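You operate a simulated robot arm through the tools that you are given. There is no shell and no other tool.

The job below is to be done with a simulated robot arm. You get a single attempt, and the scene is never put back.

JOB
Put things in order on the workbench top. At the end: the teal element stands where the grey adapter (marked "75") stood; the purple cap stands on top of the gold reducer; the grey adapter stands where the purple cap stood; the orange element is on the silver stub; whatever was shut is shut again. Leave all else as you found it, and nothing knocked over.

The check looks at the end state, three seconds after you hand in, the way a careful person would. Anything else that was tipped, shoved, dropped, spilled or broken makes it a failure. Lids that push on must go on centred and level and be pressed home; caps that screw on are set level and turned clockwise until they are tight.

ROBOT AND FRAMES
A 6-joint arm with a two-finger parallel gripper, fixed in place. Base frame: the origin is at the foot of the arm, x ahead of it, y to its left, z up; the work surface is at about z = 0. Units: cm, degrees, N and s.
With the tool pointing down near the work surface it reaches from about 14 to 58 cm from the base axis. Its first joint turns from -66.0 to 66.0 degrees. Payload 2.1 kg.
The tool frame sits at the grasp point between the pads (the TCP): z along the fingers, y along the line on which they close. The tips reach 3 cm beyond it. The gripper opens to 9.4 cm. The fingers are 2.8 cm wide and 1 cm thick; the gripper's body (5 by 9.6 cm) begins 5.5 cm behind the TCP.
Orientation is told as [roll, pitch, yaw] about the base's x, y, z axes, in that order, counted from this pose: with the fingers straight down and closing along the base's y, the tool's x points along the base's -x, its y along +y and its z along -z.

CONTROLS
- The arm moves only by the tool drive_tool. Its argument "steps" is a list of rows, each a list of 2 entries, a list of its own where there are three numbers: the shift along the base's x, y, z in units of 100 mm (1.0 is 100 mm), then the turn, a rotation vector about the base's x, y, z in units of 60 degrees (1.0 is 60 degrees). In form: [[[x, y, z], [ax, ay, az]], ...]. A call has 1 to 20 rows; each row is the pose to reach, as a shift and turn from the pose commanded when the call began. "gripper" is the closure, from 0 (fully open) to 1 (shut), set as the call begins (left out, the last holds). A call with a number of a shift or a turn outside -1 to 1 is refused whole. Each row takes 0.2 s and may step no farther than 5 cm and 8.6 degrees from the row before; otherwise, or with a gripper value out of range, the whole call is refused. Where a pose cannot be reached the arm comes as near as it can. A force on the tool above 40 N (or 10 N above the force at the start of the call, whichever is more), or a blocked arm, ends the call early, and 0.2 s more pass. Each finger travels about 7.2 cm/s and halts on what it meets, pressing with about 22 N; the grip force reading is that of the motor and also rises with nothing between the fingers. The clock runs only during rows and for 0.2 s after the last one: add rows that repeat a pose to give the fingers time. The reply holds the time, the measured pose of the TCP, the force on the tool along the base axes, the opening and the grip force, in the units named above and with some noise, with the torque about the TCP (base axes, N m) and any sound that the robot's microphone picked up.
- Cameras (640 x 400 px; columns grow to the right, rows downward): "scene" is fixed at [4.06, -35.93, 49.88]; the picture's right is [0.88, -0.48, 0.00], its down [-0.24, -0.44, -0.87] and it looks along [0.42, 0.76, -0.50] (base axes); focal length 327 px, centre (320, 200). "wrist" rides on the gripper at [7.6, 1.4, -10.3] in the tool frame; the picture's right is [-0.18, 0.98, 0.00], its down [-0.75, -0.14, -0.64] and it looks along [-0.63, -0.12, 0.77] (tool axes); focal length 243 px, centre (320, 200). There is no depth. A picture from a camera that has moved, and an enlarged one, comes with that camera's place and axes in the base frame and with its lens. The place of the scene camera against the robot may be out by one fixed shift of up to 1.2 cm in any direction.
- grab_frame(camera): a new picture of that camera. No time passes.
- enlarge(camera, box): a new picture of the part [left, top, right, bottom] of that camera's present view, enlarged. No time passes.
- sign_off(): hands the job in; it is judged then, once.

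Places have to be worked out from the pictures, the camera data and where the tool is seen. Open the gripper and draw the arm clear of the work before you hand the job in, unless the task says otherwise.

The tools are called after ">>>" as a command line: name --argument value ..., lists and objects as JSON in quotes. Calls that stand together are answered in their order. drive_tool: Moves the arm, as the interface text tells. Its arguments: {"type":"object","properties":{"steps":{"type":"array"},"gripper":{"type":"number"}},"required":["steps"]} The other tools are called the same way: grab_frame (camera) takes a picture; enlarge (camera, box) takes an enlarged picture of a part of a camera's view; sign_off () hands the job in.

At the start:

```text
clock: 0.0
ee_pos: [30.04, 5.5, 29.65]
tcp_rot: [0.1, -0.1, 0.0]
contact_force: [0.2, 0.2, 0.0]
torque: [-0.01, -0.02, 0.02]
width: 9.39
finger_force: 0.0
```

scene: 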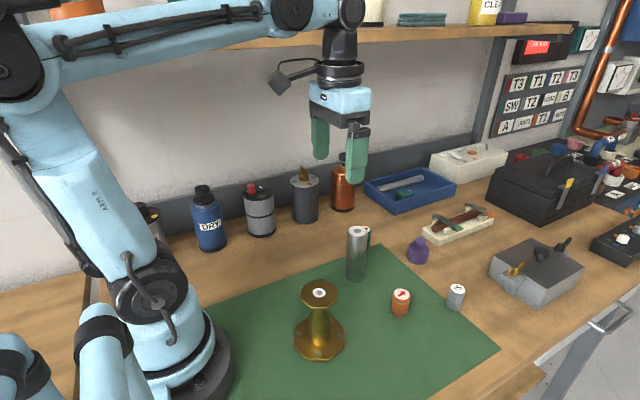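
wrist: 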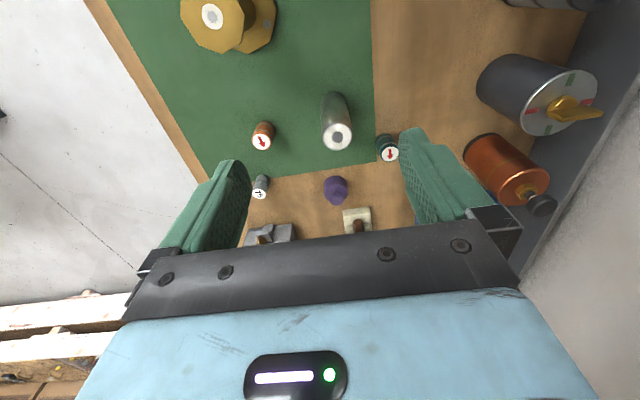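

I begin by looking closely at the objects on the bench in both cameras.

>>> enlarge --camera "scene" --box '[270, 200, 510, 370]'

>>> enlarge --camera "wrist" --box '[170, 0, 430, 250]'

>>> enlarge --camera "scene" --box '[180, 140, 420, 290]'

>>> enlarge --camera "scene" --box '[400, 100, 640, 320]'

```text
2.35 times, centred on (390, 285) of scene
camera zoom: at [4.06, -35.93, 49.88], right [0.88, -0.48, 0.0], down [-0.24, -0.44, -0.87], along [0.42, 0.76, -0.5], focal length 769 px, centre (155, 0)
```

zoom: 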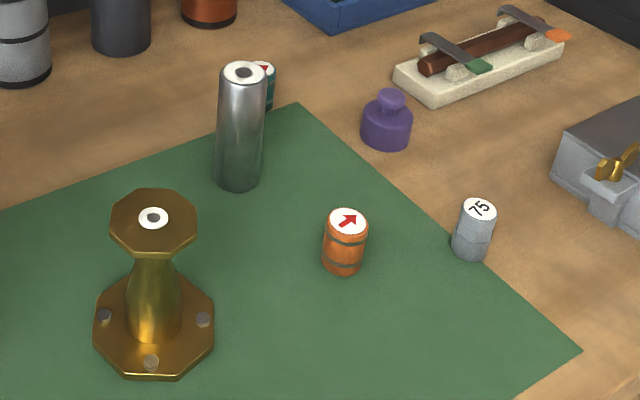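

```text
1.60 times, centred on (300, 125) of wrist
camera zoom: at [22.44, 6.64, 39.9], right [0.18, 0.98, 0.0], down [0.75, -0.14, 0.64], along [0.63, -0.12, -0.77], focal length 388 px, centre (352, 320)
```

zoom: 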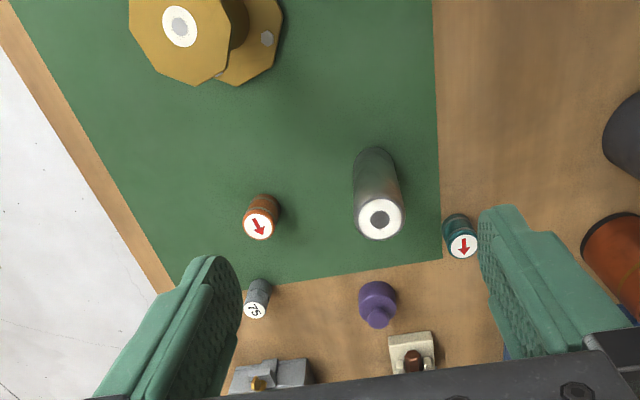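

```text
2.67 times, centred on (300, 215) of scene
camera zoom: at [4.06, -35.93, 49.88], right [0.88, -0.48, 0.0], down [-0.24, -0.44, -0.87], along [0.42, 0.76, -0.5], focal length 872 px, centre (373, 160)
```

zoom: 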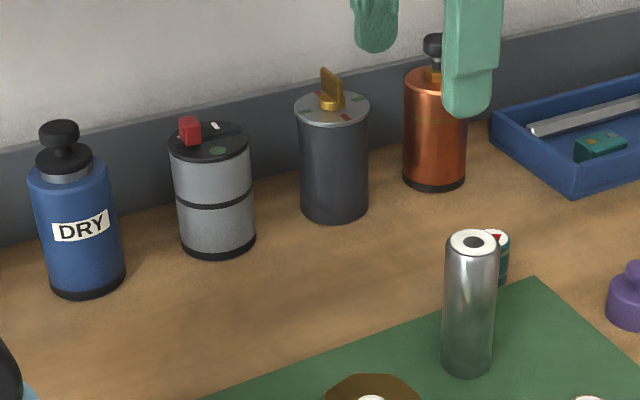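

```text
1.82 times, centred on (520, 210) of scene
camera zoom: at [4.06, -35.93, 49.88], right [0.88, -0.48, 0.0], down [-0.24, -0.44, -0.87], along [0.42, 0.76, -0.5], focal length 594 px, centre (-44, 182)
```

zoom: 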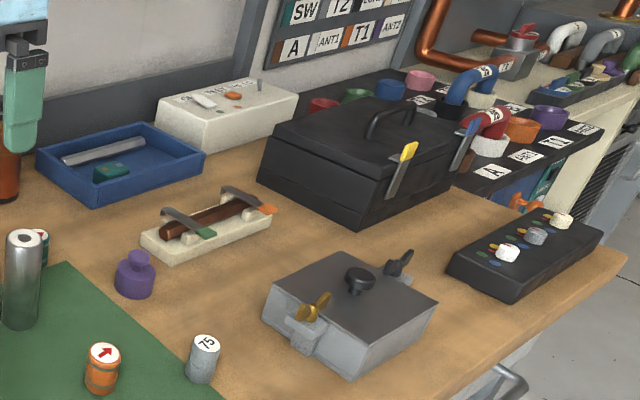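

The clock is at zero and the arm is clear. From both views I judge: purple cap ≈(52,4.5), grey "75" ≈(49,-9), orange ≈(38.5,-5), teal ≈(43.5,14.3), silver stub ≈(35.7,6.2, top ≈12.5), gold reducer ≈(22,-3.3, top ≈11.5). I move the wrist forward for a closer look.

>>> drive_tool --steps '[[[0.25, -0.02, -0.1], [0, 0, 0]], [[0.5, -0.05, -0.25], [0, 0, 0]], [[0.75, -0.08, -0.45], [0, 0, 0]], [[1.0, -0.1, -0.65], [0, 0, 0]], [[1.0, -0.1, -0.65], [0, 0, 0]]]' --gripper 0

```text
clock: 1.2
ee_pos: [40.04, 4.61, 23.11]
tcp_rot: [0.1, -0.1, 0.1]
contact_force: [-1.0, 0.6, -0.1]
torque: [0.0, -0.02, 0.0]
width: 9.39
finger_force: 0.0
```

The arm reached (40.0, 4.6, 23.1) with no contact. I take pictures from here.

>>> grab_frame --camera "wrist"

>>> grab_frame --camera "scene"

>>> enlarge --camera "wrist" --box '[160, 40, 440, 240]'

```text
taken
camera wrist: at [32.47, 5.8, 33.37], right [0.18, 0.98, 0.0], down [0.75, -0.14, 0.64], along [0.63, -0.12, -0.77], focal length 243 px, centre (320, 200)
```

wrist: 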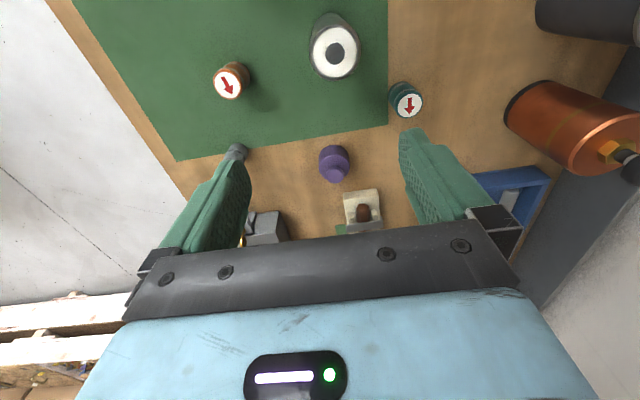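

```text
taken
```

scene: 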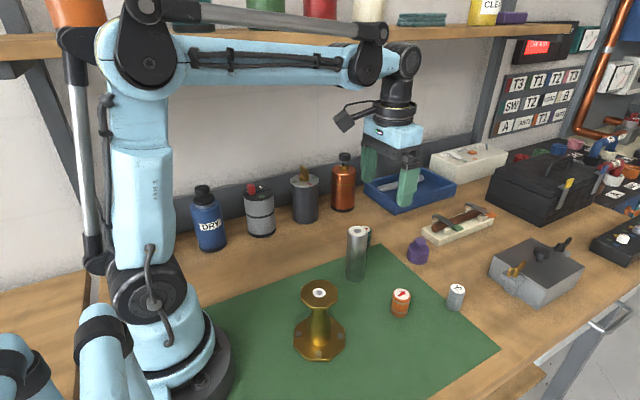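

```text
2.00 times, centred on (300, 140) of wrist
camera zoom: at [32.47, 5.8, 33.37], right [0.18, 0.98, 0.0], down [0.75, -0.14, 0.64], along [0.63, -0.12, -0.77], focal length 485 px, centre (360, 320)
```

zoom: 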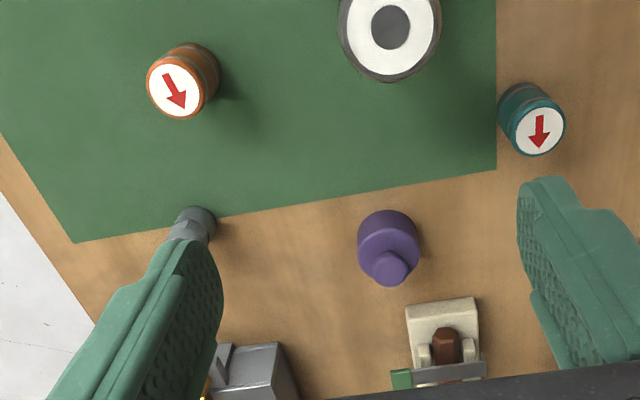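

The views agree well; the purple cap sits about (51.8, 4.5) with a ~4.7 cm body. I move above it and somewhat lower, then look again.

>>> drive_tool --steps '[[[0.3, 0, -0.2], [0, 0, 0]], [[0.6, 0, -0.45], [0, 0, 0]], [[0.85, -0.01, -0.7], [0, 0, 0]], [[1.0, -0.01, -0.9], [0, 0, 0]], [[1.0, -0.01, -1.0], [0, 0, 0]], [[1.0, -0.01, -1.0], [0, 0, 0]]]' --gripper 0

>>> grab_frame --camera "wrist"

>>> grab_frame --camera "scene"

```text
clock: 2.6
ee_pos: [49.96, 4.19, 13.3]
tcp_rot: [0.1, -0.2, 0.0]
contact_force: [-0.3, 0.8, -0.1]
torque: [0.04, -0.01, 0.01]
width: 9.38
finger_force: 0.0
```

```text
taken
camera wrist: at [42.39, 5.53, 23.57], right [0.18, 0.98, 0.0], down [0.75, -0.14, 0.64], along [0.63, -0.12, -0.77], focal length 243 px, centre (320, 200)
```

wrist: 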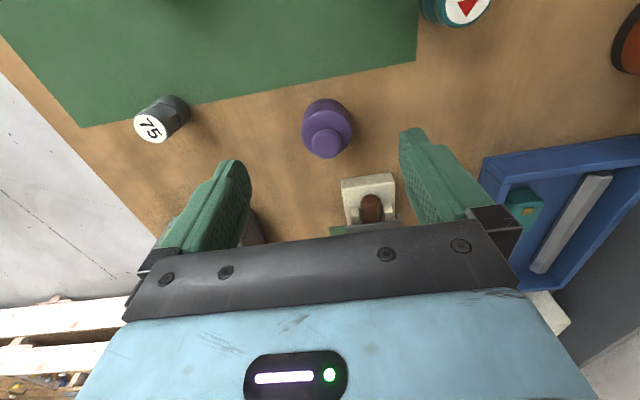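

```text
taken
```

scene: 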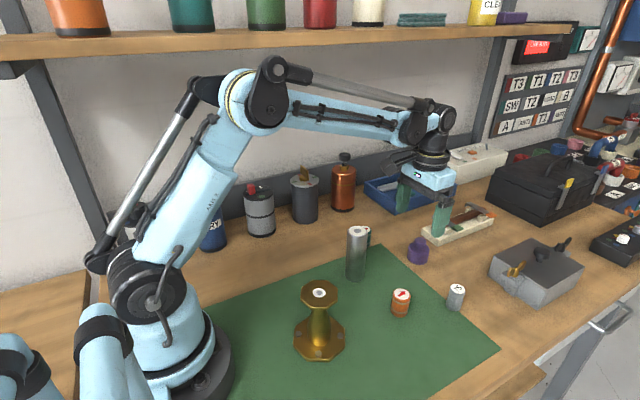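

The cap is nearly below the fingers. I enlarge to fix its position and look at its profile, and that of the grey adapter.

>>> enlarge --camera "wrist" --box '[260, 70, 400, 190]'

>>> enlarge --camera "wrist" --box '[110, 70, 250, 190]'

>>> enlarge --camera "scene" --box '[380, 220, 490, 320]'

>>> enlarge --camera "scene" --box '[280, 260, 420, 370]'

```text
3.33 times, centred on (330, 130) of wrist
camera zoom: at [42.39, 5.53, 23.57], right [0.18, 0.98, 0.0], down [0.75, -0.14, 0.64], along [0.63, -0.12, -0.77], focal length 809 px, centre (287, 433)
```

zoom: 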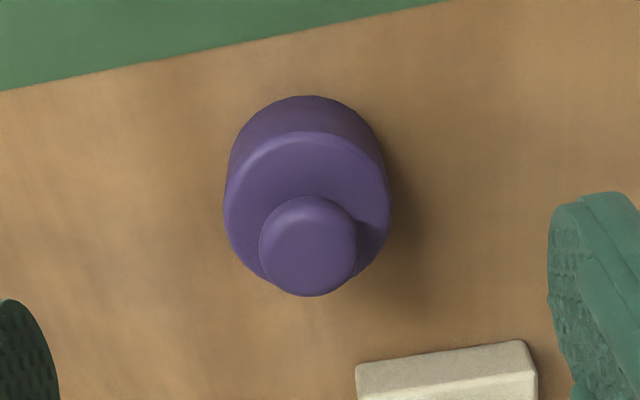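

```text
3.33 times, centred on (180, 130) of wrist
camera zoom: at [42.39, 5.53, 23.57], right [0.18, 0.98, 0.0], down [0.75, -0.14, 0.64], along [0.63, -0.12, -0.77], focal length 809 px, centre (787, 433)
```

zoom: 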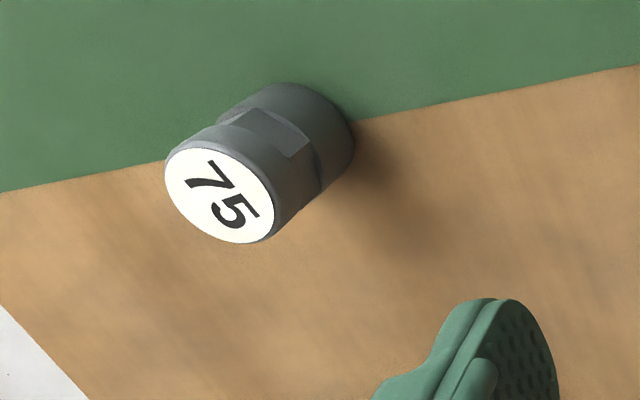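

```text
4.00 times, centred on (435, 270) of scene
camera zoom: at [4.06, -35.93, 49.88], right [0.88, -0.48, 0.0], down [-0.24, -0.44, -0.87], along [0.42, 0.76, -0.5], focal length 1308 px, centre (-140, -80)
```

zoom: 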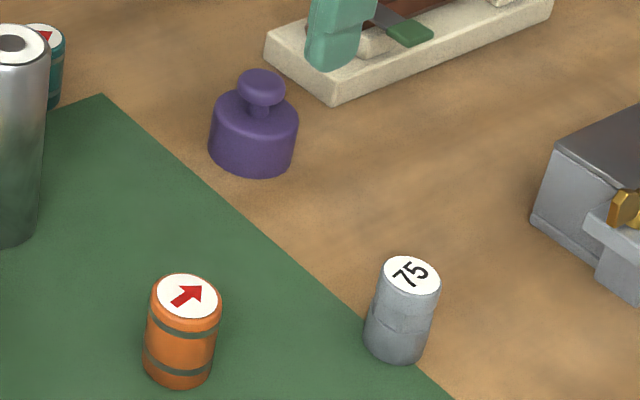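

```text
3.64 times, centred on (350, 315) of scene
camera zoom: at [4.06, -35.93, 49.88], right [0.88, -0.48, 0.0], down [-0.24, -0.44, -0.87], along [0.42, 0.76, -0.5], focal length 1189 px, centre (211, -218)
```

zoom: 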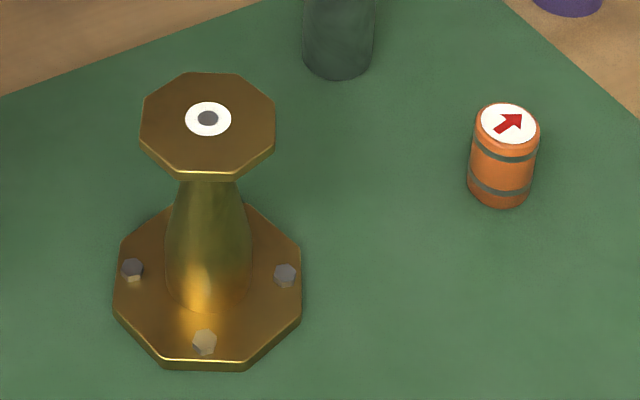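

The purple cap's body is ≈4.6 cm wide and 2.9 tall (knob top ≈5), centre ≈(51.7, 4.4); grey ≈(48.1, -9.9). I centre on the cap and lower to z≈7, fingers open.

>>> drive_tool --steps '[[[0.1, 0.01, -0.1], [0, 0, 0]], [[0.17, 0.02, -0.25], [0, 0, 0]], [[0.17, 0.02, -0.4], [0, 0, 0]], [[0.17, 0.02, -0.55], [0, 0, 0]], [[0.17, 0.02, -0.6], [0, 0, 0]], [[0.17, 0.02, -0.6], [0, 0, 0]]]' --gripper 0

>>> grab_frame --camera "wrist"

>>> enlarge --camera "scene" --box '[360, 160, 500, 280]'

```text
clock: 4.0
ee_pos: [51.67, 4.39, 7.35]
tcp_rot: [0.1, -0.1, 0.0]
contact_force: [0.4, 0.2, 0.4]
torque: [-0.01, -0.04, 0.0]
width: 9.4
finger_force: 0.0
```

```text
taken
camera wrist: at [44.17, 5.66, 17.45], right [0.18, 0.98, 0.0], down [0.75, -0.14, 0.64], along [0.63, -0.12, -0.77], focal length 243 px, centre (320, 200)
```

wrist: 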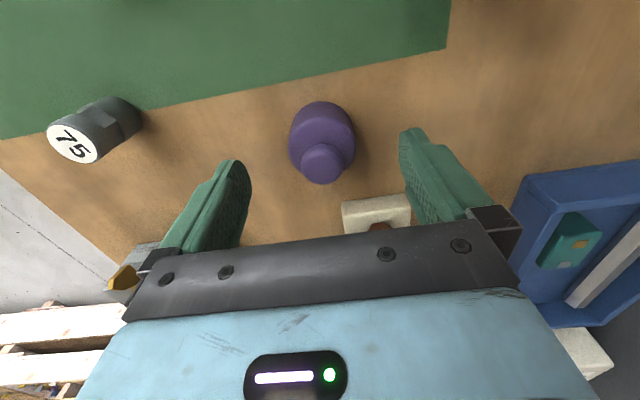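

```text
3.33 times, centred on (430, 220) of scene
camera zoom: at [4.06, -35.93, 49.88], right [0.88, -0.48, 0.0], down [-0.24, -0.44, -0.87], along [0.42, 0.76, -0.5], focal length 1090 px, centre (-47, 133)
```

zoom: 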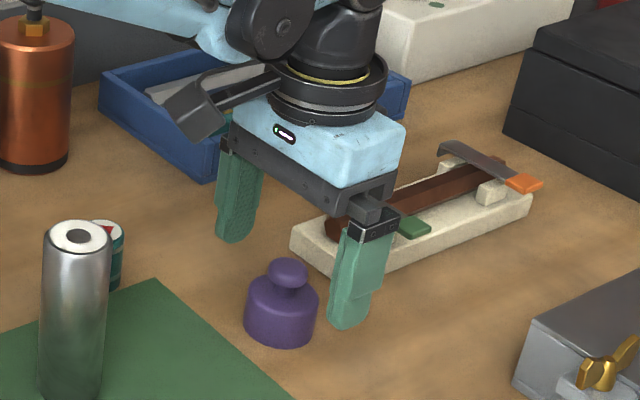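

The wrist geometry puts the cap within ~0.2 cm of the tool axis, while the scene view hints at a little more +x. I enlarge both to settle it before going down.

>>> enlarge --camera "wrist" --box '[260, 80, 400, 200]'

>>> enlarge --camera "scene" --box '[390, 190, 470, 270]'

```text
3.33 times, centred on (330, 140) of wrist
camera zoom: at [44.17, 5.66, 17.45], right [0.18, 0.98, 0.0], down [0.75, -0.14, 0.64], along [0.63, -0.12, -0.77], focal length 809 px, centre (287, 400)
```

zoom: 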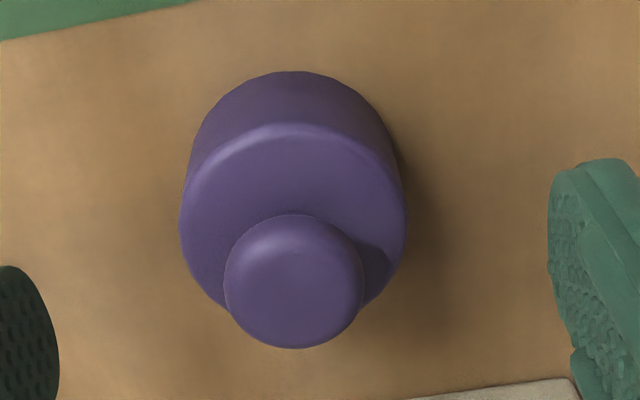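

```text
5.00 times, centred on (430, 230) of scene
camera zoom: at [4.06, -35.93, 49.88], right [0.88, -0.48, 0.0], down [-0.24, -0.44, -0.87], along [0.42, 0.76, -0.5], focal length 1635 px, centre (-230, 50)
```

zoom: 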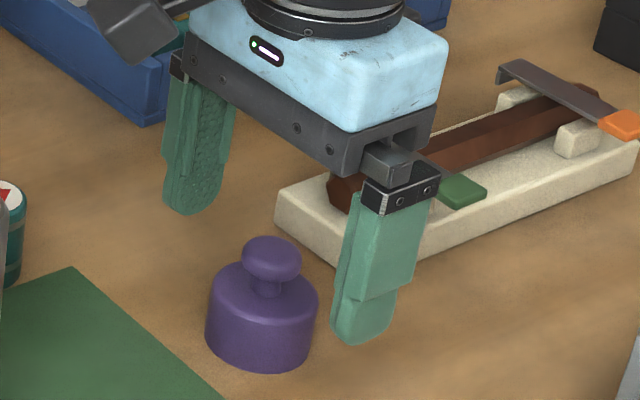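

The wrist view confirms the cap is within 0.15 cm of the tool axis. I lower so the tips sit just above the bench around the cap body.

>>> drive_tool --steps '[[[0, 0.01, -0.1], [0, 0, 0]], [[0, 0.01, -0.2], [0, 0, 0]], [[0, 0.01, -0.28], [0, 0, 0]], [[0, 0.01, -0.33], [0, 0, 0]], [[0, 0.01, -0.36], [0, 0, 0]], [[0, 0.01, -0.36], [0, 0, 0]]]' --gripper 0

>>> enlarge --camera "scene" --box '[390, 190, 470, 270]'

>>> grab_frame --camera "wrist"

```text
clock: 5.4
ee_pos: [51.92, 4.62, 3.63]
tcp_rot: [0.1, 0.0, -0.1]
contact_force: [0.2, 0.2, 0.0]
torque: [0.01, -0.03, 0.0]
width: 9.4
finger_force: 0.1
```

```text
5.00 times, centred on (430, 230) of scene
camera zoom: at [4.06, -35.93, 49.88], right [0.88, -0.48, 0.0], down [-0.24, -0.44, -0.87], along [0.42, 0.76, -0.5], focal length 1635 px, centre (-230, 50)
```

zoom: 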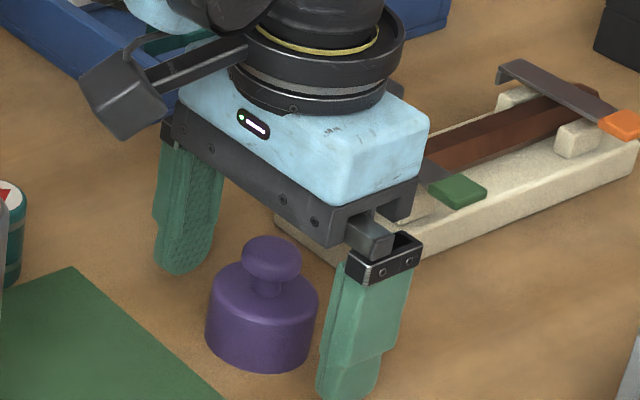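

```text
taken
camera wrist: at [44.25, 5.74, 13.89], right [0.18, 0.98, 0.0], down [0.75, -0.14, 0.64], along [0.63, -0.12, -0.77], focal length 243 px, centre (320, 200)
```

wrist: 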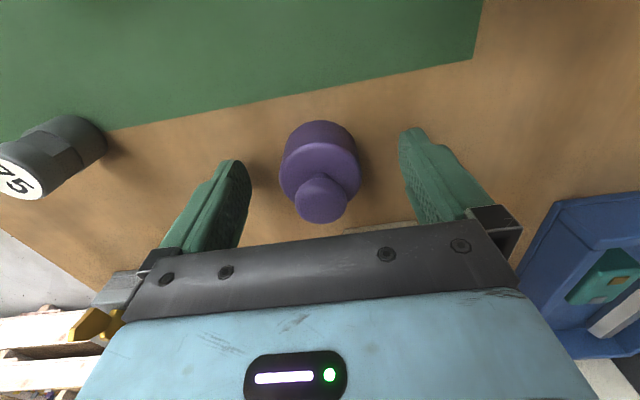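

The fingers straddle the cap with tips ≈0.5 cm above the bench. I close on the body.

>>> drive_tool --steps '[[[0, 0, 0], [0, 0, 0]], [[0, 0, 0], [0, 0, 0]], [[0, 0, 0], [0, 0, 0]], [[0, 0, 0], [0, 0, 0]], [[0, 0, 0], [0, 0, 0]]]' --gripper 0.62

>>> enlarge --camera "wrist" --box '[240, 90, 400, 240]'

>>> enlarge --camera "scene" --box '[390, 190, 470, 270]'

```text
clock: 6.6
ee_pos: [51.8, 4.39, 3.67]
tcp_rot: [0.1, -0.2, 0.1]
contact_force: [0.2, 0.4, -0.1]
torque: [0.03, -0.02, 0.0]
width: 4.46
finger_force: 21.6
```

```text
2.67 times, centred on (320, 165) of wrist
camera zoom: at [44.25, 5.75, 13.9], right [0.18, 0.98, 0.0], down [0.75, -0.14, 0.64], along [0.63, -0.12, -0.77], focal length 647 px, centre (320, 293)
```

zoom: 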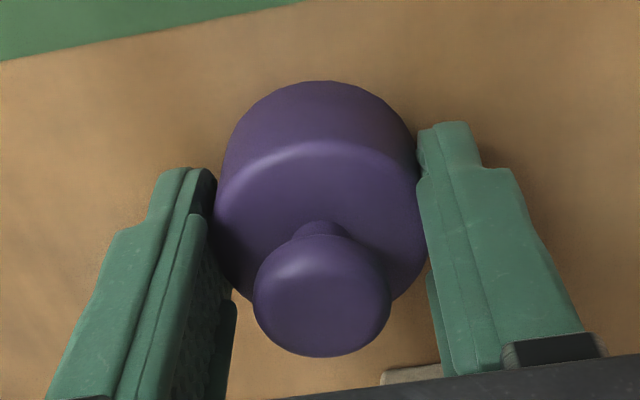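

```text
5.00 times, centred on (430, 230) of scene
camera zoom: at [4.06, -35.93, 49.88], right [0.88, -0.48, 0.0], down [-0.24, -0.44, -0.87], along [0.42, 0.76, -0.5], focal length 1635 px, centre (-230, 50)
```

zoom: 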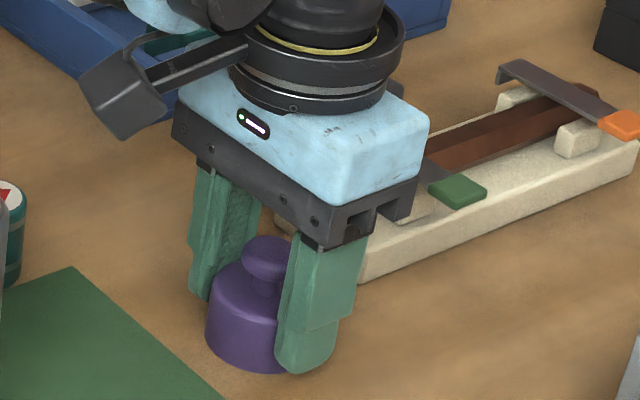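

Grip is firm (width 4.46, 21.6 N) and the cap did not shift. I lift straight up, slowly at first.

>>> drive_tool --steps '[[[0, 0, 0.05], [0, 0, 0]], [[0, 0, 0.15], [0, 0, 0]], [[0, 0, 0.3], [0, 0, 0]], [[0, 0, 0.5], [0, 0, 0]], [[0, 0, 0.75], [0, 0, 0]], [[0, 0, 1.0], [0, 0, 0]], [[0, 0, 1.0], [0, 0, 0]]]'

>>> grab_frame --camera "scene"

>>> grab_frame --camera "wrist"

```text
clock: 8.2
ee_pos: [51.8, 4.37, 13.74]
tcp_rot: [0.0, 0.0, 0.0]
contact_force: [0.0, 0.4, 0.4]
torque: [0.01, 0.04, 0.04]
width: 4.48
finger_force: 22.4
```

```text
taken
```

scene: 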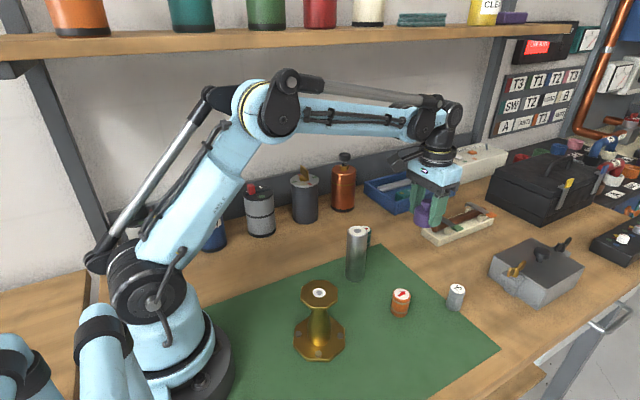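

```text
taken
camera wrist: at [44.2, 5.75, 23.92], right [0.18, 0.98, 0.0], down [0.75, -0.14, 0.64], along [0.63, -0.12, -0.77], focal length 243 px, centre (320, 200)
```

wrist: 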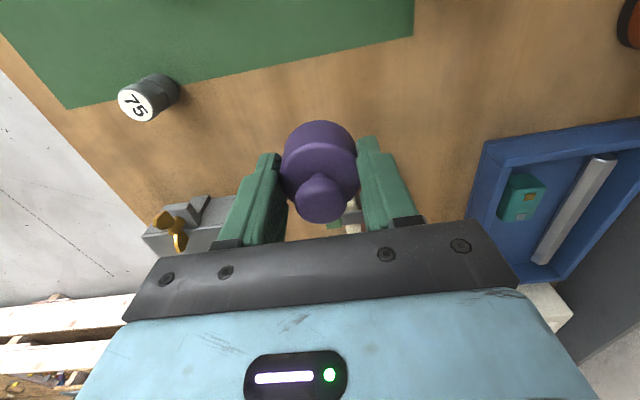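

The cap is lifted cleanly. I rise further and draw back toward the gold reducer, staying well above the stub.

>>> drive_tool --steps '[[[0, 0, 0.25], [0, 0, 0]], [[-0.1, -0.05, 0.5], [0, 0, 0]], [[-0.3, -0.1, 0.75], [0, 0, 0]], [[-0.55, -0.2, 1.0], [0, 0, 0]], [[-0.8, -0.3, 1.0], [0, 0, 0]], [[-1.0, -0.4, 1.0], [0, 0, 0]], [[-1.0, -0.4, 1.0], [0, 0, 0]]]'

>>> drive_tool --steps '[[[-0.2, -0.05, 0.05], [0, 0, 0]], [[-0.45, -0.1, 0.1], [0, 0, 0]], [[-0.7, -0.15, 0.15], [0, 0, 0]], [[-0.9, -0.2, 0.15], [0, 0, 0]], [[-1.0, -0.25, 0.15], [0, 0, 0]], [[-1.0, -0.25, 0.15], [0, 0, 0]]]'

>>> grab_frame --camera "wrist"

>>> grab_frame --camera "scene"

```text
clock: 9.8
ee_pos: [41.83, 0.55, 23.62]
tcp_rot: [0.0, -0.1, 0.0]
contact_force: [0.0, -0.4, -0.2]
torque: [-0.01, -0.01, -0.02]
width: 4.48
finger_force: 21.6
```

```text
clock: 11.2
ee_pos: [31.76, -1.9, 25.06]
tcp_rot: [0.2, 0.0, 0.0]
contact_force: [-1.5, -0.1, -0.2]
torque: [-0.02, 0.0, -0.01]
width: 4.5
finger_force: 21.9
```

```text
taken
camera wrist: at [24.15, -0.56, 35.3], right [0.18, 0.98, 0.0], down [0.75, -0.14, 0.64], along [0.63, -0.12, -0.77], focal length 243 px, centre (320, 200)
```

wrist: 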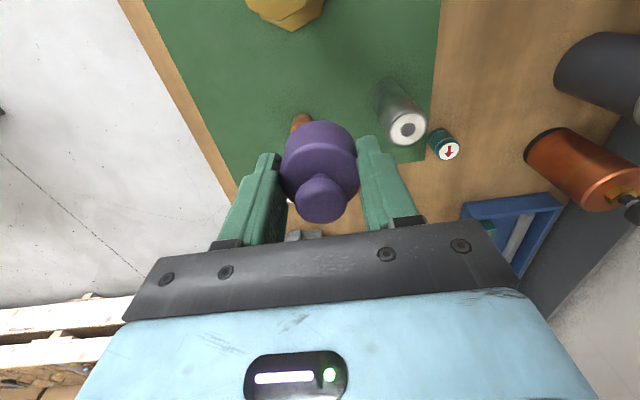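

```text
taken
```

scene: 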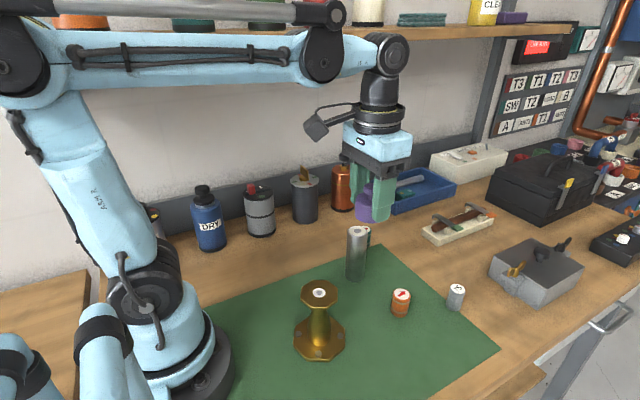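

I move a little further back so the reducer's top comes into the wrist view.

>>> drive_tool --steps '[[[-0.2, -0.03, 0], [0, 0, 0]], [[-0.4, -0.06, 0], [0, 0, 0]], [[-0.5, -0.1, 0], [0, 0, 0]], [[-0.5, -0.1, 0], [0, 0, 0]]]'

>>> grab_frame --camera "wrist"

>>> enlarge --camera "wrist" --box '[210, 0, 370, 120]'

```text
clock: 12.2
ee_pos: [26.68, -2.97, 25.13]
tcp_rot: [0.1, -0.1, 0.0]
contact_force: [1.0, -0.4, -0.5]
torque: [-0.04, -0.01, -0.02]
width: 4.48
finger_force: 21.8
```

```text
taken
camera wrist: at [19.09, -1.62, 35.22], right [0.18, 0.98, 0.0], down [0.75, -0.14, 0.64], along [0.63, -0.12, -0.77], focal length 243 px, centre (320, 200)
```

wrist: 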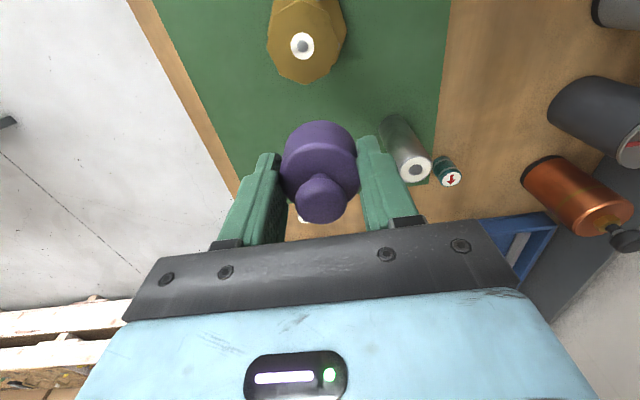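

```text
3.33 times, centred on (290, 60) of wrist
camera zoom: at [19.09, -1.62, 35.22], right [0.18, 0.98, 0.0], down [0.75, -0.14, 0.64], along [0.63, -0.12, -0.77], focal length 809 px, centre (420, 667)
```

zoom: 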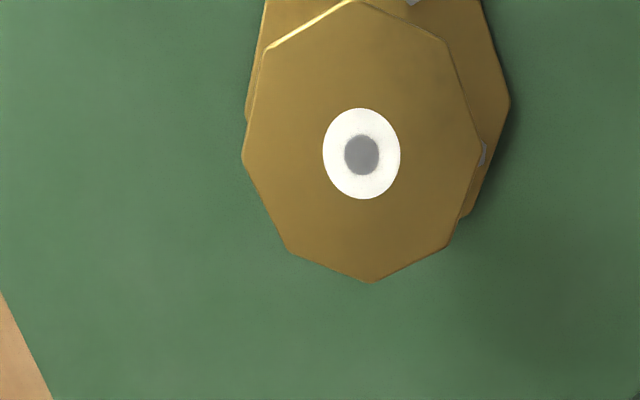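

The reducer's top centre works out at ≈(21.9, -3.65), top z≈11. I move over it at height and then lower part of the way to check alignment.

>>> drive_tool --steps '[[[-0.2, -0.03, 0], [0, 0, 0]], [[-0.4, -0.05, -0.1], [0, 0, 0]], [[-0.48, -0.06, -0.25], [0, 0, 0]], [[-0.48, -0.06, -0.45], [0, 0, 0]], [[-0.48, -0.06, -0.6], [0, 0, 0]], [[-0.48, -0.06, -0.75], [0, 0, 0]], [[-0.48, -0.06, -0.8], [0, 0, 0]], [[-0.48, -0.06, -0.8], [0, 0, 0]]]'

>>> grab_frame --camera "wrist"

>>> enlarge --camera "wrist" --box '[220, 70, 420, 230]'

>>> enlarge --camera "scene" --box '[240, 200, 400, 360]'

```text
clock: 14.0
ee_pos: [21.96, -3.43, 17.08]
tcp_rot: [0.0, -0.1, -0.1]
contact_force: [0.2, 0.5, -0.6]
torque: [-0.02, 0.01, -0.01]
width: 4.49
finger_force: 21.8
```

```text
taken
camera wrist: at [14.39, -2.2, 27.35], right [0.18, 0.98, 0.0], down [0.75, -0.14, 0.64], along [0.63, -0.12, -0.77], focal length 243 px, centre (320, 200)
```

wrist: 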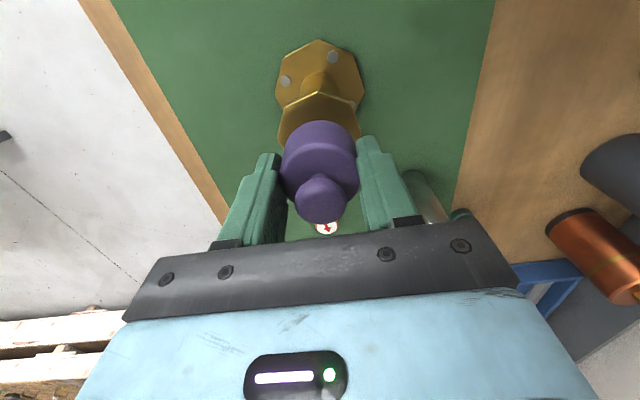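

```text
2.50 times, centred on (320, 150) of wrist
camera zoom: at [14.39, -2.2, 27.35], right [0.18, 0.98, 0.0], down [0.75, -0.14, 0.64], along [0.63, -0.12, -0.77], focal length 606 px, centre (320, 325)
```

zoom: 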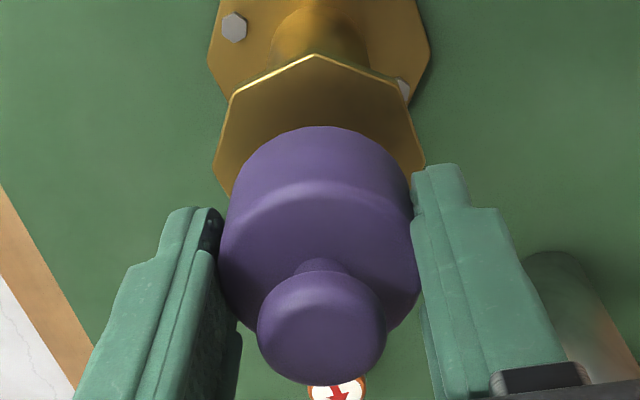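

```text
2.50 times, centred on (320, 280) of scene
camera zoom: at [4.06, -35.93, 49.88], right [0.88, -0.48, 0.0], down [-0.24, -0.44, -0.87], along [0.42, 0.76, -0.5], focal length 817 px, centre (320, 0)
```

zoom: 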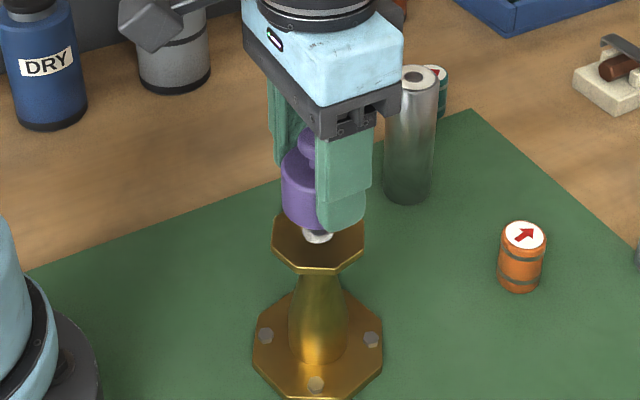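

Alignment over the reducer is good (octagon vertices symmetric about the tool axis); I trim x by −0.1 cm and lower to just above the expected contact.

>>> drive_tool --steps '[[[-0.01, 0, -0.06], [0, 0, 0]], [[-0.01, 0, -0.12], [0, 0, 0]], [[-0.01, 0, -0.17], [0, 0, 0]], [[-0.01, 0, -0.2], [0, 0, 0]], [[-0.01, 0, -0.2], [0, 0, 0]]]'

>>> enlarge --camera "wrist" --box '[220, 70, 420, 230]'

>>> enlarge --camera "scene" --box '[270, 220, 370, 320]'

```text
clock: 15.2
ee_pos: [21.96, -3.5, 15.22]
tcp_rot: [0.1, 0.0, -0.1]
contact_force: [0.1, -0.3, -0.8]
torque: [-0.01, -0.03, 0.02]
width: 4.51
finger_force: 22.2
```

```text
2.50 times, centred on (320, 150) of wrist
camera zoom: at [14.32, -2.21, 25.4], right [0.18, 0.98, 0.0], down [0.75, -0.14, 0.64], along [0.63, -0.12, -0.77], focal length 606 px, centre (320, 325)
```

zoom: 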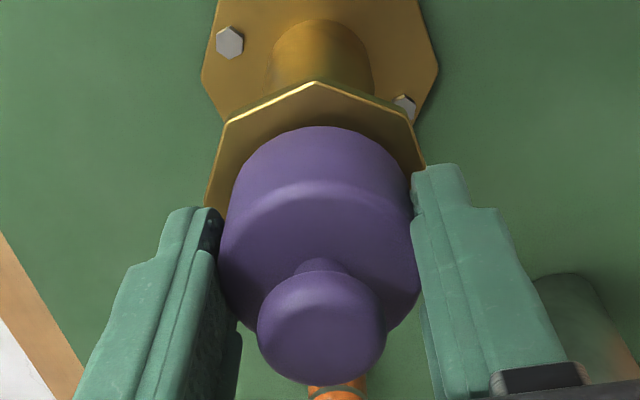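

```text
4.00 times, centred on (320, 270) of scene
camera zoom: at [4.06, -35.93, 49.88], right [0.88, -0.48, 0.0], down [-0.24, -0.44, -0.87], along [0.42, 0.76, -0.5], focal length 1308 px, centre (320, -80)
```

zoom: 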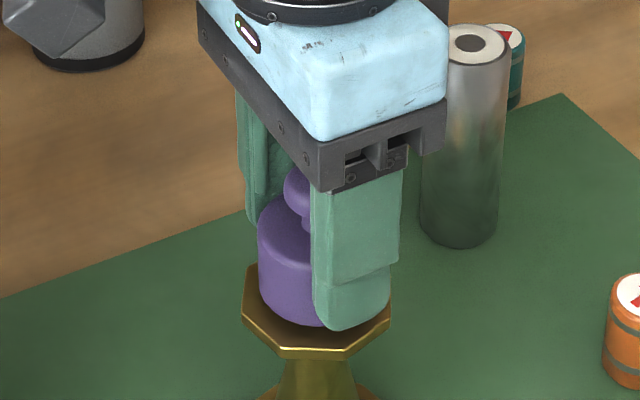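

Still no contact and well centred. I lower in 1 mm rows and watch the force.

>>> drive_tool --steps '[[[0, 0, -0.01], [0, 0, 0]], [[0, 0, -0.02], [0, 0, 0]], [[0, 0, -0.03], [0, 0, 0]], [[0, 0, -0.04], [0, 0, 0]], [[0, 0, -0.04], [0, 0, 0]]]'

>>> enlarge --camera "scene" --box '[270, 220, 370, 320]'

```text
clock: 16.4
ee_pos: [22.03, -3.53, 14.77]
tcp_rot: [0.1, -0.2, 0.0]
contact_force: [0.2, 0.6, -1.1]
torque: [-0.03, -0.03, 0.02]
width: 4.51
finger_force: 22.5
```

```text
4.00 times, centred on (320, 270) of scene
camera zoom: at [4.06, -35.93, 49.88], right [0.88, -0.48, 0.0], down [-0.24, -0.44, -0.87], along [0.42, 0.76, -0.5], focal length 1308 px, centre (320, -80)
```

zoom: 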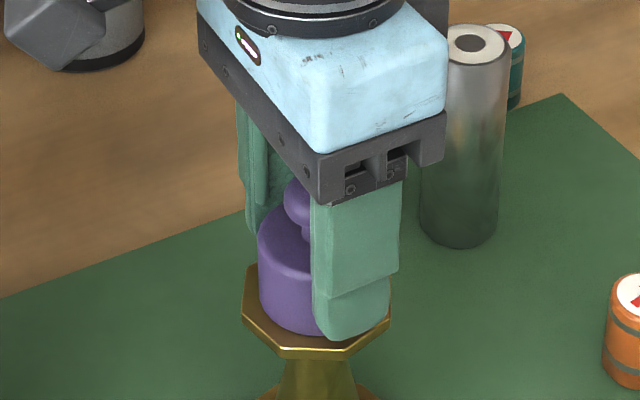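

The scene view still shows a gap of about 2 mm. I keep lowering in 1 mm rows.

>>> drive_tool --steps '[[[0, 0, -0.01], [0, 0, 0]], [[0, 0, -0.02], [0, 0, 0]], [[0, 0, -0.02], [0, 0, 0]]]'

>>> enlarge --camera "scene" --box '[290, 260, 350, 320]'

```text
clock: 17.2
ee_pos: [21.86, -3.53, 14.55]
tcp_rot: [0.0, -0.2, 0.0]
contact_force: [3.3, 2.3, 20.4]
torque: [0.12, -0.15, -0.02]
width: 4.48
finger_force: 21.8
```

```text
6.67 times, centred on (320, 290) of scene
camera zoom: at [4.06, -35.93, 49.88], right [0.88, -0.48, 0.0], down [-0.24, -0.44, -0.87], along [0.42, 0.76, -0.5], focal length 2179 px, centre (320, -400)
```

zoom: 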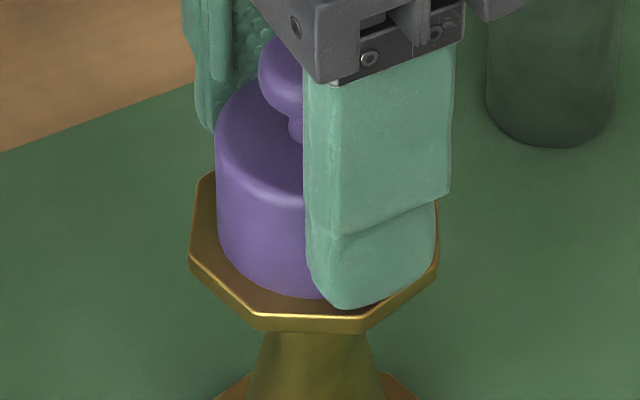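

Contact at 20 N, so the cap rests on the reducer (top z≈10.95). I ease up a hair to unload, then open.

>>> drive_tool --steps '[[[0, 0, 0.005], [0, 0, 0]], [[0, 0, 0.005], [0, 0, 0]]]'

>>> drive_tool --steps '[[[0, 0, 0], [0, 0, 0]], [[0, 0, 0], [0, 0, 0]], [[0, 0, 0], [0, 0, 0]]]' --gripper 0.3

>>> enlarge --camera "scene" --box '[270, 220, 370, 320]'

>>> enlarge --camera "wrist" --box '[220, 70, 420, 230]'

```text
clock: 17.8
ee_pos: [21.75, -3.66, 14.53]
tcp_rot: [0.1, -0.1, 0.0]
contact_force: [6.2, 2.3, 19.0]
torque: [0.04, -0.31, 0.0]
width: 4.49
finger_force: 22.0
```

```text
clock: 18.6
ee_pos: [21.69, -3.6, 14.62]
tcp_rot: [0.1, 0.0, 0.0]
contact_force: [-0.1, 0.0, -0.1]
torque: [-0.01, -0.02, 0.0]
width: 6.59
finger_force: 0.0
```

```text
4.00 times, centred on (320, 270) of scene
camera zoom: at [4.06, -35.93, 49.88], right [0.88, -0.48, 0.0], down [-0.24, -0.44, -0.87], along [0.42, 0.76, -0.5], focal length 1308 px, centre (320, -80)
```

zoom: 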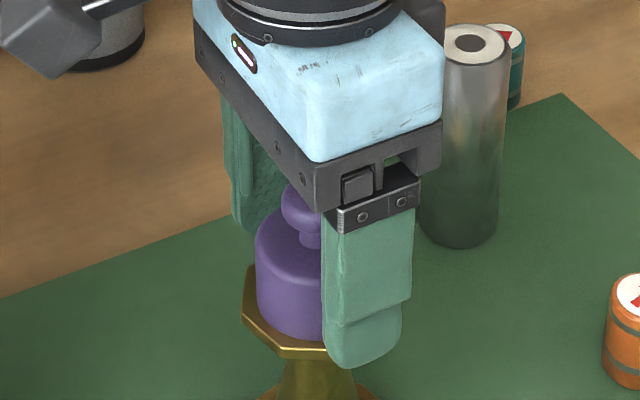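

```text
2.50 times, centred on (320, 150) of wrist
camera zoom: at [14.11, -2.34, 24.74], right [0.18, 0.98, 0.0], down [0.75, -0.14, 0.64], along [0.63, -0.12, -0.77], focal length 606 px, centre (320, 325)
```

zoom: 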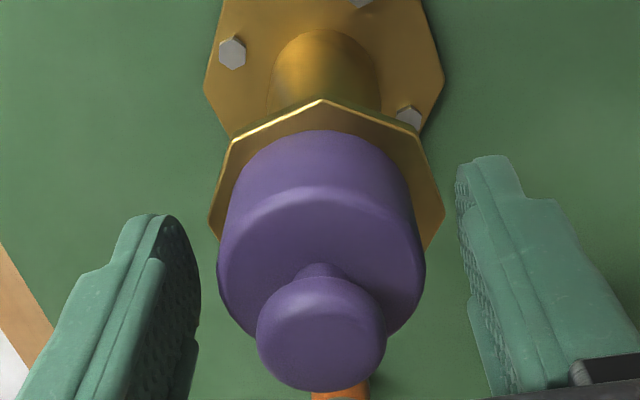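

The cap is released and stands on the reducer, roughly centred. I open a bit more and rise straight up.

>>> drive_tool --steps '[[[0, 0, 0.05], [0, 0, 0]], [[0, 0, 0.15], [0, 0, 0]], [[0, 0, 0.3], [0, 0, 0]], [[0, 0, 0.5], [0, 0, 0]], [[0, 0, 0.75], [0, 0, 0]], [[0, 0, 1.0], [0, 0, 0]], [[0, 0, 1.0], [0, 0, 0]]]' --gripper 0.3

>>> grab_frame --camera "wrist"

>>> enlarge --camera "scene" --box '[270, 240, 420, 370]'

>>> enlarge --camera "wrist" --box '[240, 40, 400, 180]'

```text
clock: 20.2
ee_pos: [21.9, -3.47, 24.57]
tcp_rot: [0.1, -0.1, 0.0]
contact_force: [-0.7, -1.2, -0.6]
torque: [-0.02, -0.02, -0.01]
width: 6.56
finger_force: 0.0
```

```text
taken
camera wrist: at [14.24, -2.28, 34.72], right [0.18, 0.98, 0.0], down [0.75, -0.14, 0.64], along [0.63, -0.12, -0.77], focal length 243 px, centre (320, 200)
```

wrist: 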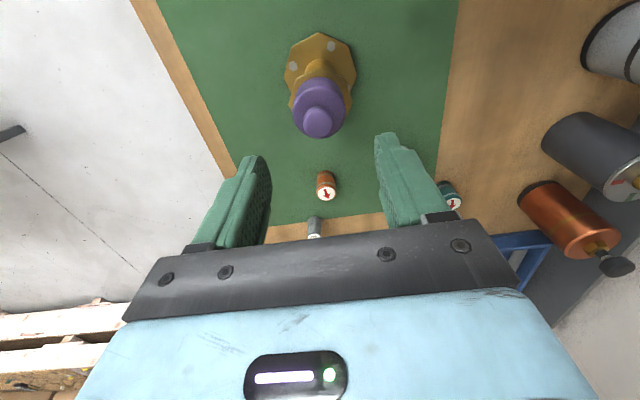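

```text
3.08 times, centred on (345, 305) of scene
camera zoom: at [4.06, -35.93, 49.88], right [0.88, -0.48, 0.0], down [-0.24, -0.44, -0.87], along [0.42, 0.76, -0.5], focal length 1006 px, centre (243, -123)
```

zoom: 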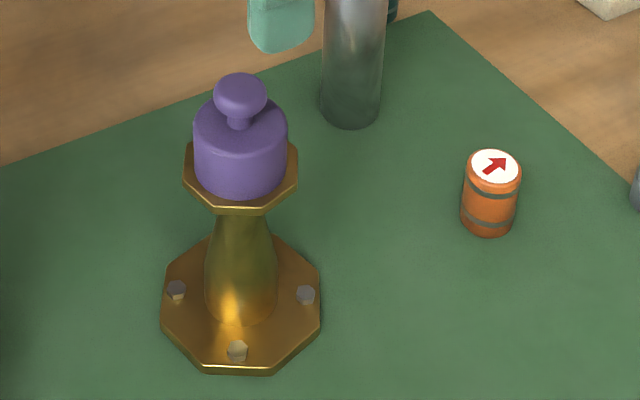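

```text
2.86 times, centred on (320, 110) of wrist
camera zoom: at [14.24, -2.28, 34.72], right [0.18, 0.98, 0.0], down [0.75, -0.14, 0.64], along [0.63, -0.12, -0.77], focal length 693 px, centre (320, 457)
```

zoom: 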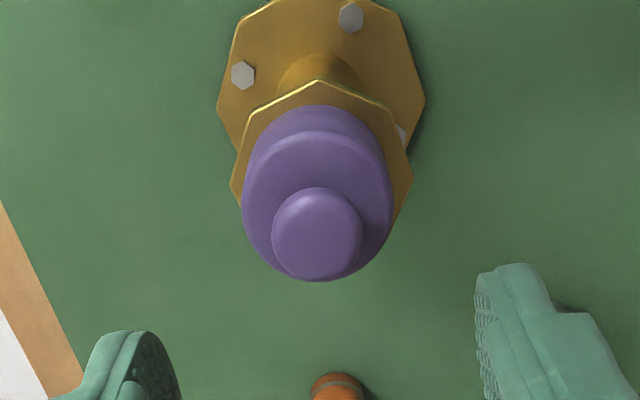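

The cap stands square on the reducer, and the reducer hasn't moved. Next I head for the grey adapter at ≈(48.1, -9.9), opening fully.

>>> drive_tool --steps '[[[0.25, -0.06, 0], [0, 0, 0]], [[0.5, -0.12, 0], [0, 0, 0]], [[0.75, -0.19, 0], [0, 0, 0]], [[1.0, -0.25, 0], [0, 0, 0]], [[1.0, -0.25, 0], [0, 0, 0]]]' --gripper 0

>>> drive_tool --steps '[[[0.25, -0.1, -0.1], [0, 0, 0]], [[0.5, -0.2, -0.25], [0, 0, 0]], [[0.75, -0.3, -0.4], [0, 0, 0]], [[1.0, -0.37, -0.5], [0, 0, 0]], [[1.0, -0.37, -0.5], [0, 0, 0]]]'

>>> drive_tool --steps '[[[0.2, 0, -0.2], [0, 0, 0]], [[0.4, 0, -0.4], [0, 0, 0]], [[0.5, 0, -0.6], [0, 0, 0]], [[0.5, 0, -0.6], [0, 0, 0]]]'

>>> grab_frame --camera "wrist"

>>> grab_frame --camera "scene"

```text
clock: 21.4
ee_pos: [31.85, -6.05, 24.59]
tcp_rot: [0.1, -0.1, 0.1]
contact_force: [0.1, 0.4, 1.0]
torque: [0.01, 0.0, 0.0]
width: 9.37
finger_force: 0.1
```

```text
clock: 22.6
ee_pos: [41.87, -9.71, 19.65]
tcp_rot: [0.0, -0.1, 0.1]
contact_force: [0.3, -0.4, 0.7]
torque: [0.02, 0.01, 0.01]
width: 9.4
finger_force: 0.0
```

```text
clock: 23.6
ee_pos: [46.81, -9.9, 13.51]
tcp_rot: [0.0, -0.1, 0.1]
contact_force: [-0.3, -0.1, -0.4]
torque: [0.0, 0.01, 0.01]
width: 9.36
finger_force: 0.0
```

```text
taken
camera wrist: at [39.18, -8.56, 23.68], right [0.18, 0.98, 0.0], down [0.75, -0.14, 0.64], along [0.63, -0.12, -0.77], focal length 243 px, centre (320, 200)
```

wrist: 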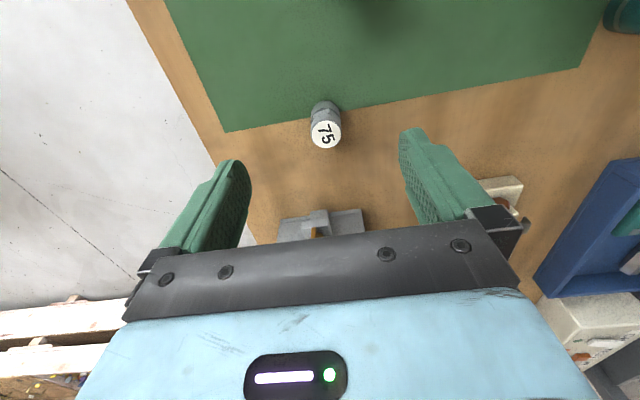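

```text
taken
```

scene: 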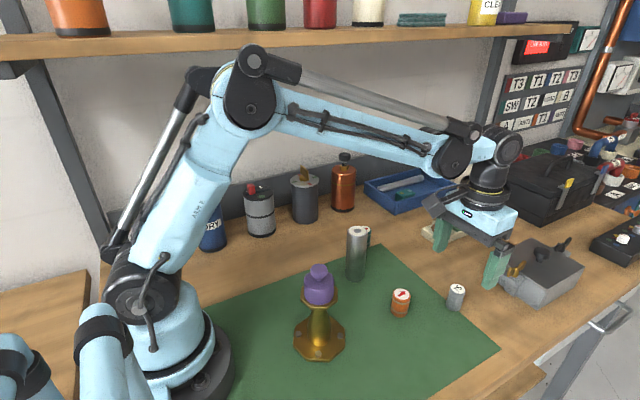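

Grey is close to the tool axis. I enlarge for a precise fix.

>>> enlarge --camera "wrist" --box '[260, 80, 400, 200]'

>>> enlarge --camera "scene" --box '[420, 220, 540, 330]'

```text
3.33 times, centred on (330, 140) of wrist
camera zoom: at [39.18, -8.56, 23.68], right [0.18, 0.98, 0.0], down [0.75, -0.14, 0.64], along [0.63, -0.12, -0.77], focal length 809 px, centre (287, 400)
```

zoom: 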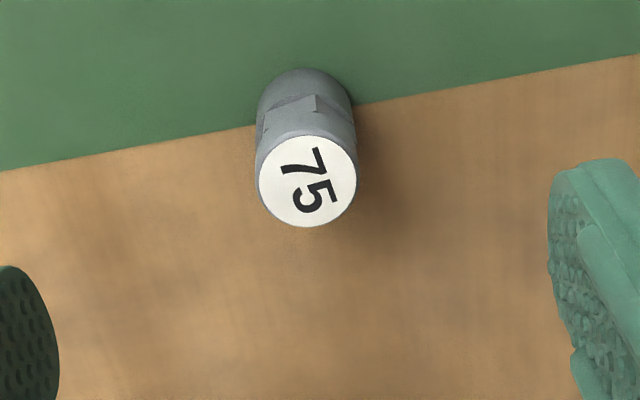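

```text
3.64 times, centred on (480, 275) of scene
camera zoom: at [4.06, -35.93, 49.88], right [0.88, -0.48, 0.0], down [-0.24, -0.44, -0.87], along [0.42, 0.76, -0.5], focal length 1189 px, centre (-262, -73)
```

zoom: 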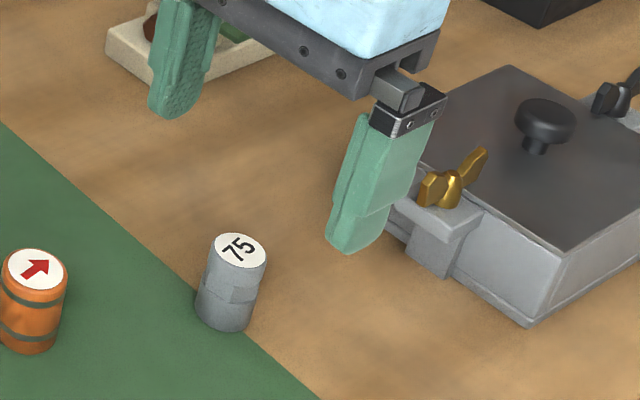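

Grey adapter: centre ≈(47.9, -9.6), ≈2.6 cm diameter, ≈4.5 tall. I shift +1.1 x, +0.3 y and lower to z≈6.5 to check.

>>> drive_tool --steps '[[[0.11, 0.03, -0.1], [0, 0, 0]], [[0.11, 0.03, -0.3], [0, 0, 0]], [[0.11, 0.03, -0.5], [0, 0, 0]], [[0.11, 0.03, -0.65], [0, 0, 0]], [[0.11, 0.03, -0.7], [0, 0, 0]], [[0.11, 0.03, -0.7], [0, 0, 0]]]'

>>> enlarge --camera "wrist" --box '[240, 80, 400, 220]'

>>> enlarge --camera "scene" --box '[420, 220, 540, 330]'

```text
clock: 25.0
ee_pos: [48.04, -9.45, 6.46]
tcp_rot: [0.0, -0.1, -0.1]
contact_force: [-1.3, 0.1, 1.1]
torque: [0.02, 0.05, -0.02]
width: 9.42
finger_force: 0.1
```

```text
2.86 times, centred on (320, 150) of wrist
camera zoom: at [40.45, -8.18, 16.6], right [0.18, 0.98, 0.0], down [0.75, -0.14, 0.64], along [0.63, -0.12, -0.77], focal length 693 px, centre (320, 343)
```

zoom: 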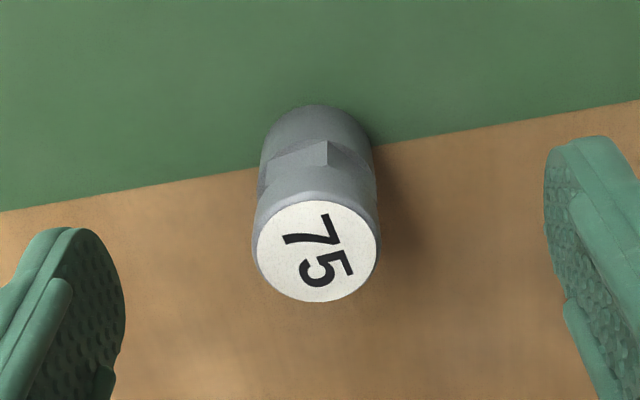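

```text
3.64 times, centred on (480, 275) of scene
camera zoom: at [4.06, -35.93, 49.88], right [0.88, -0.48, 0.0], down [-0.24, -0.44, -0.87], along [0.42, 0.76, -0.5], focal length 1189 px, centre (-262, -73)
```

zoom: 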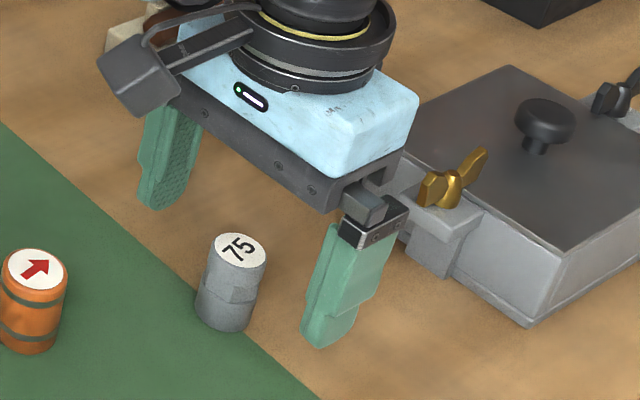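

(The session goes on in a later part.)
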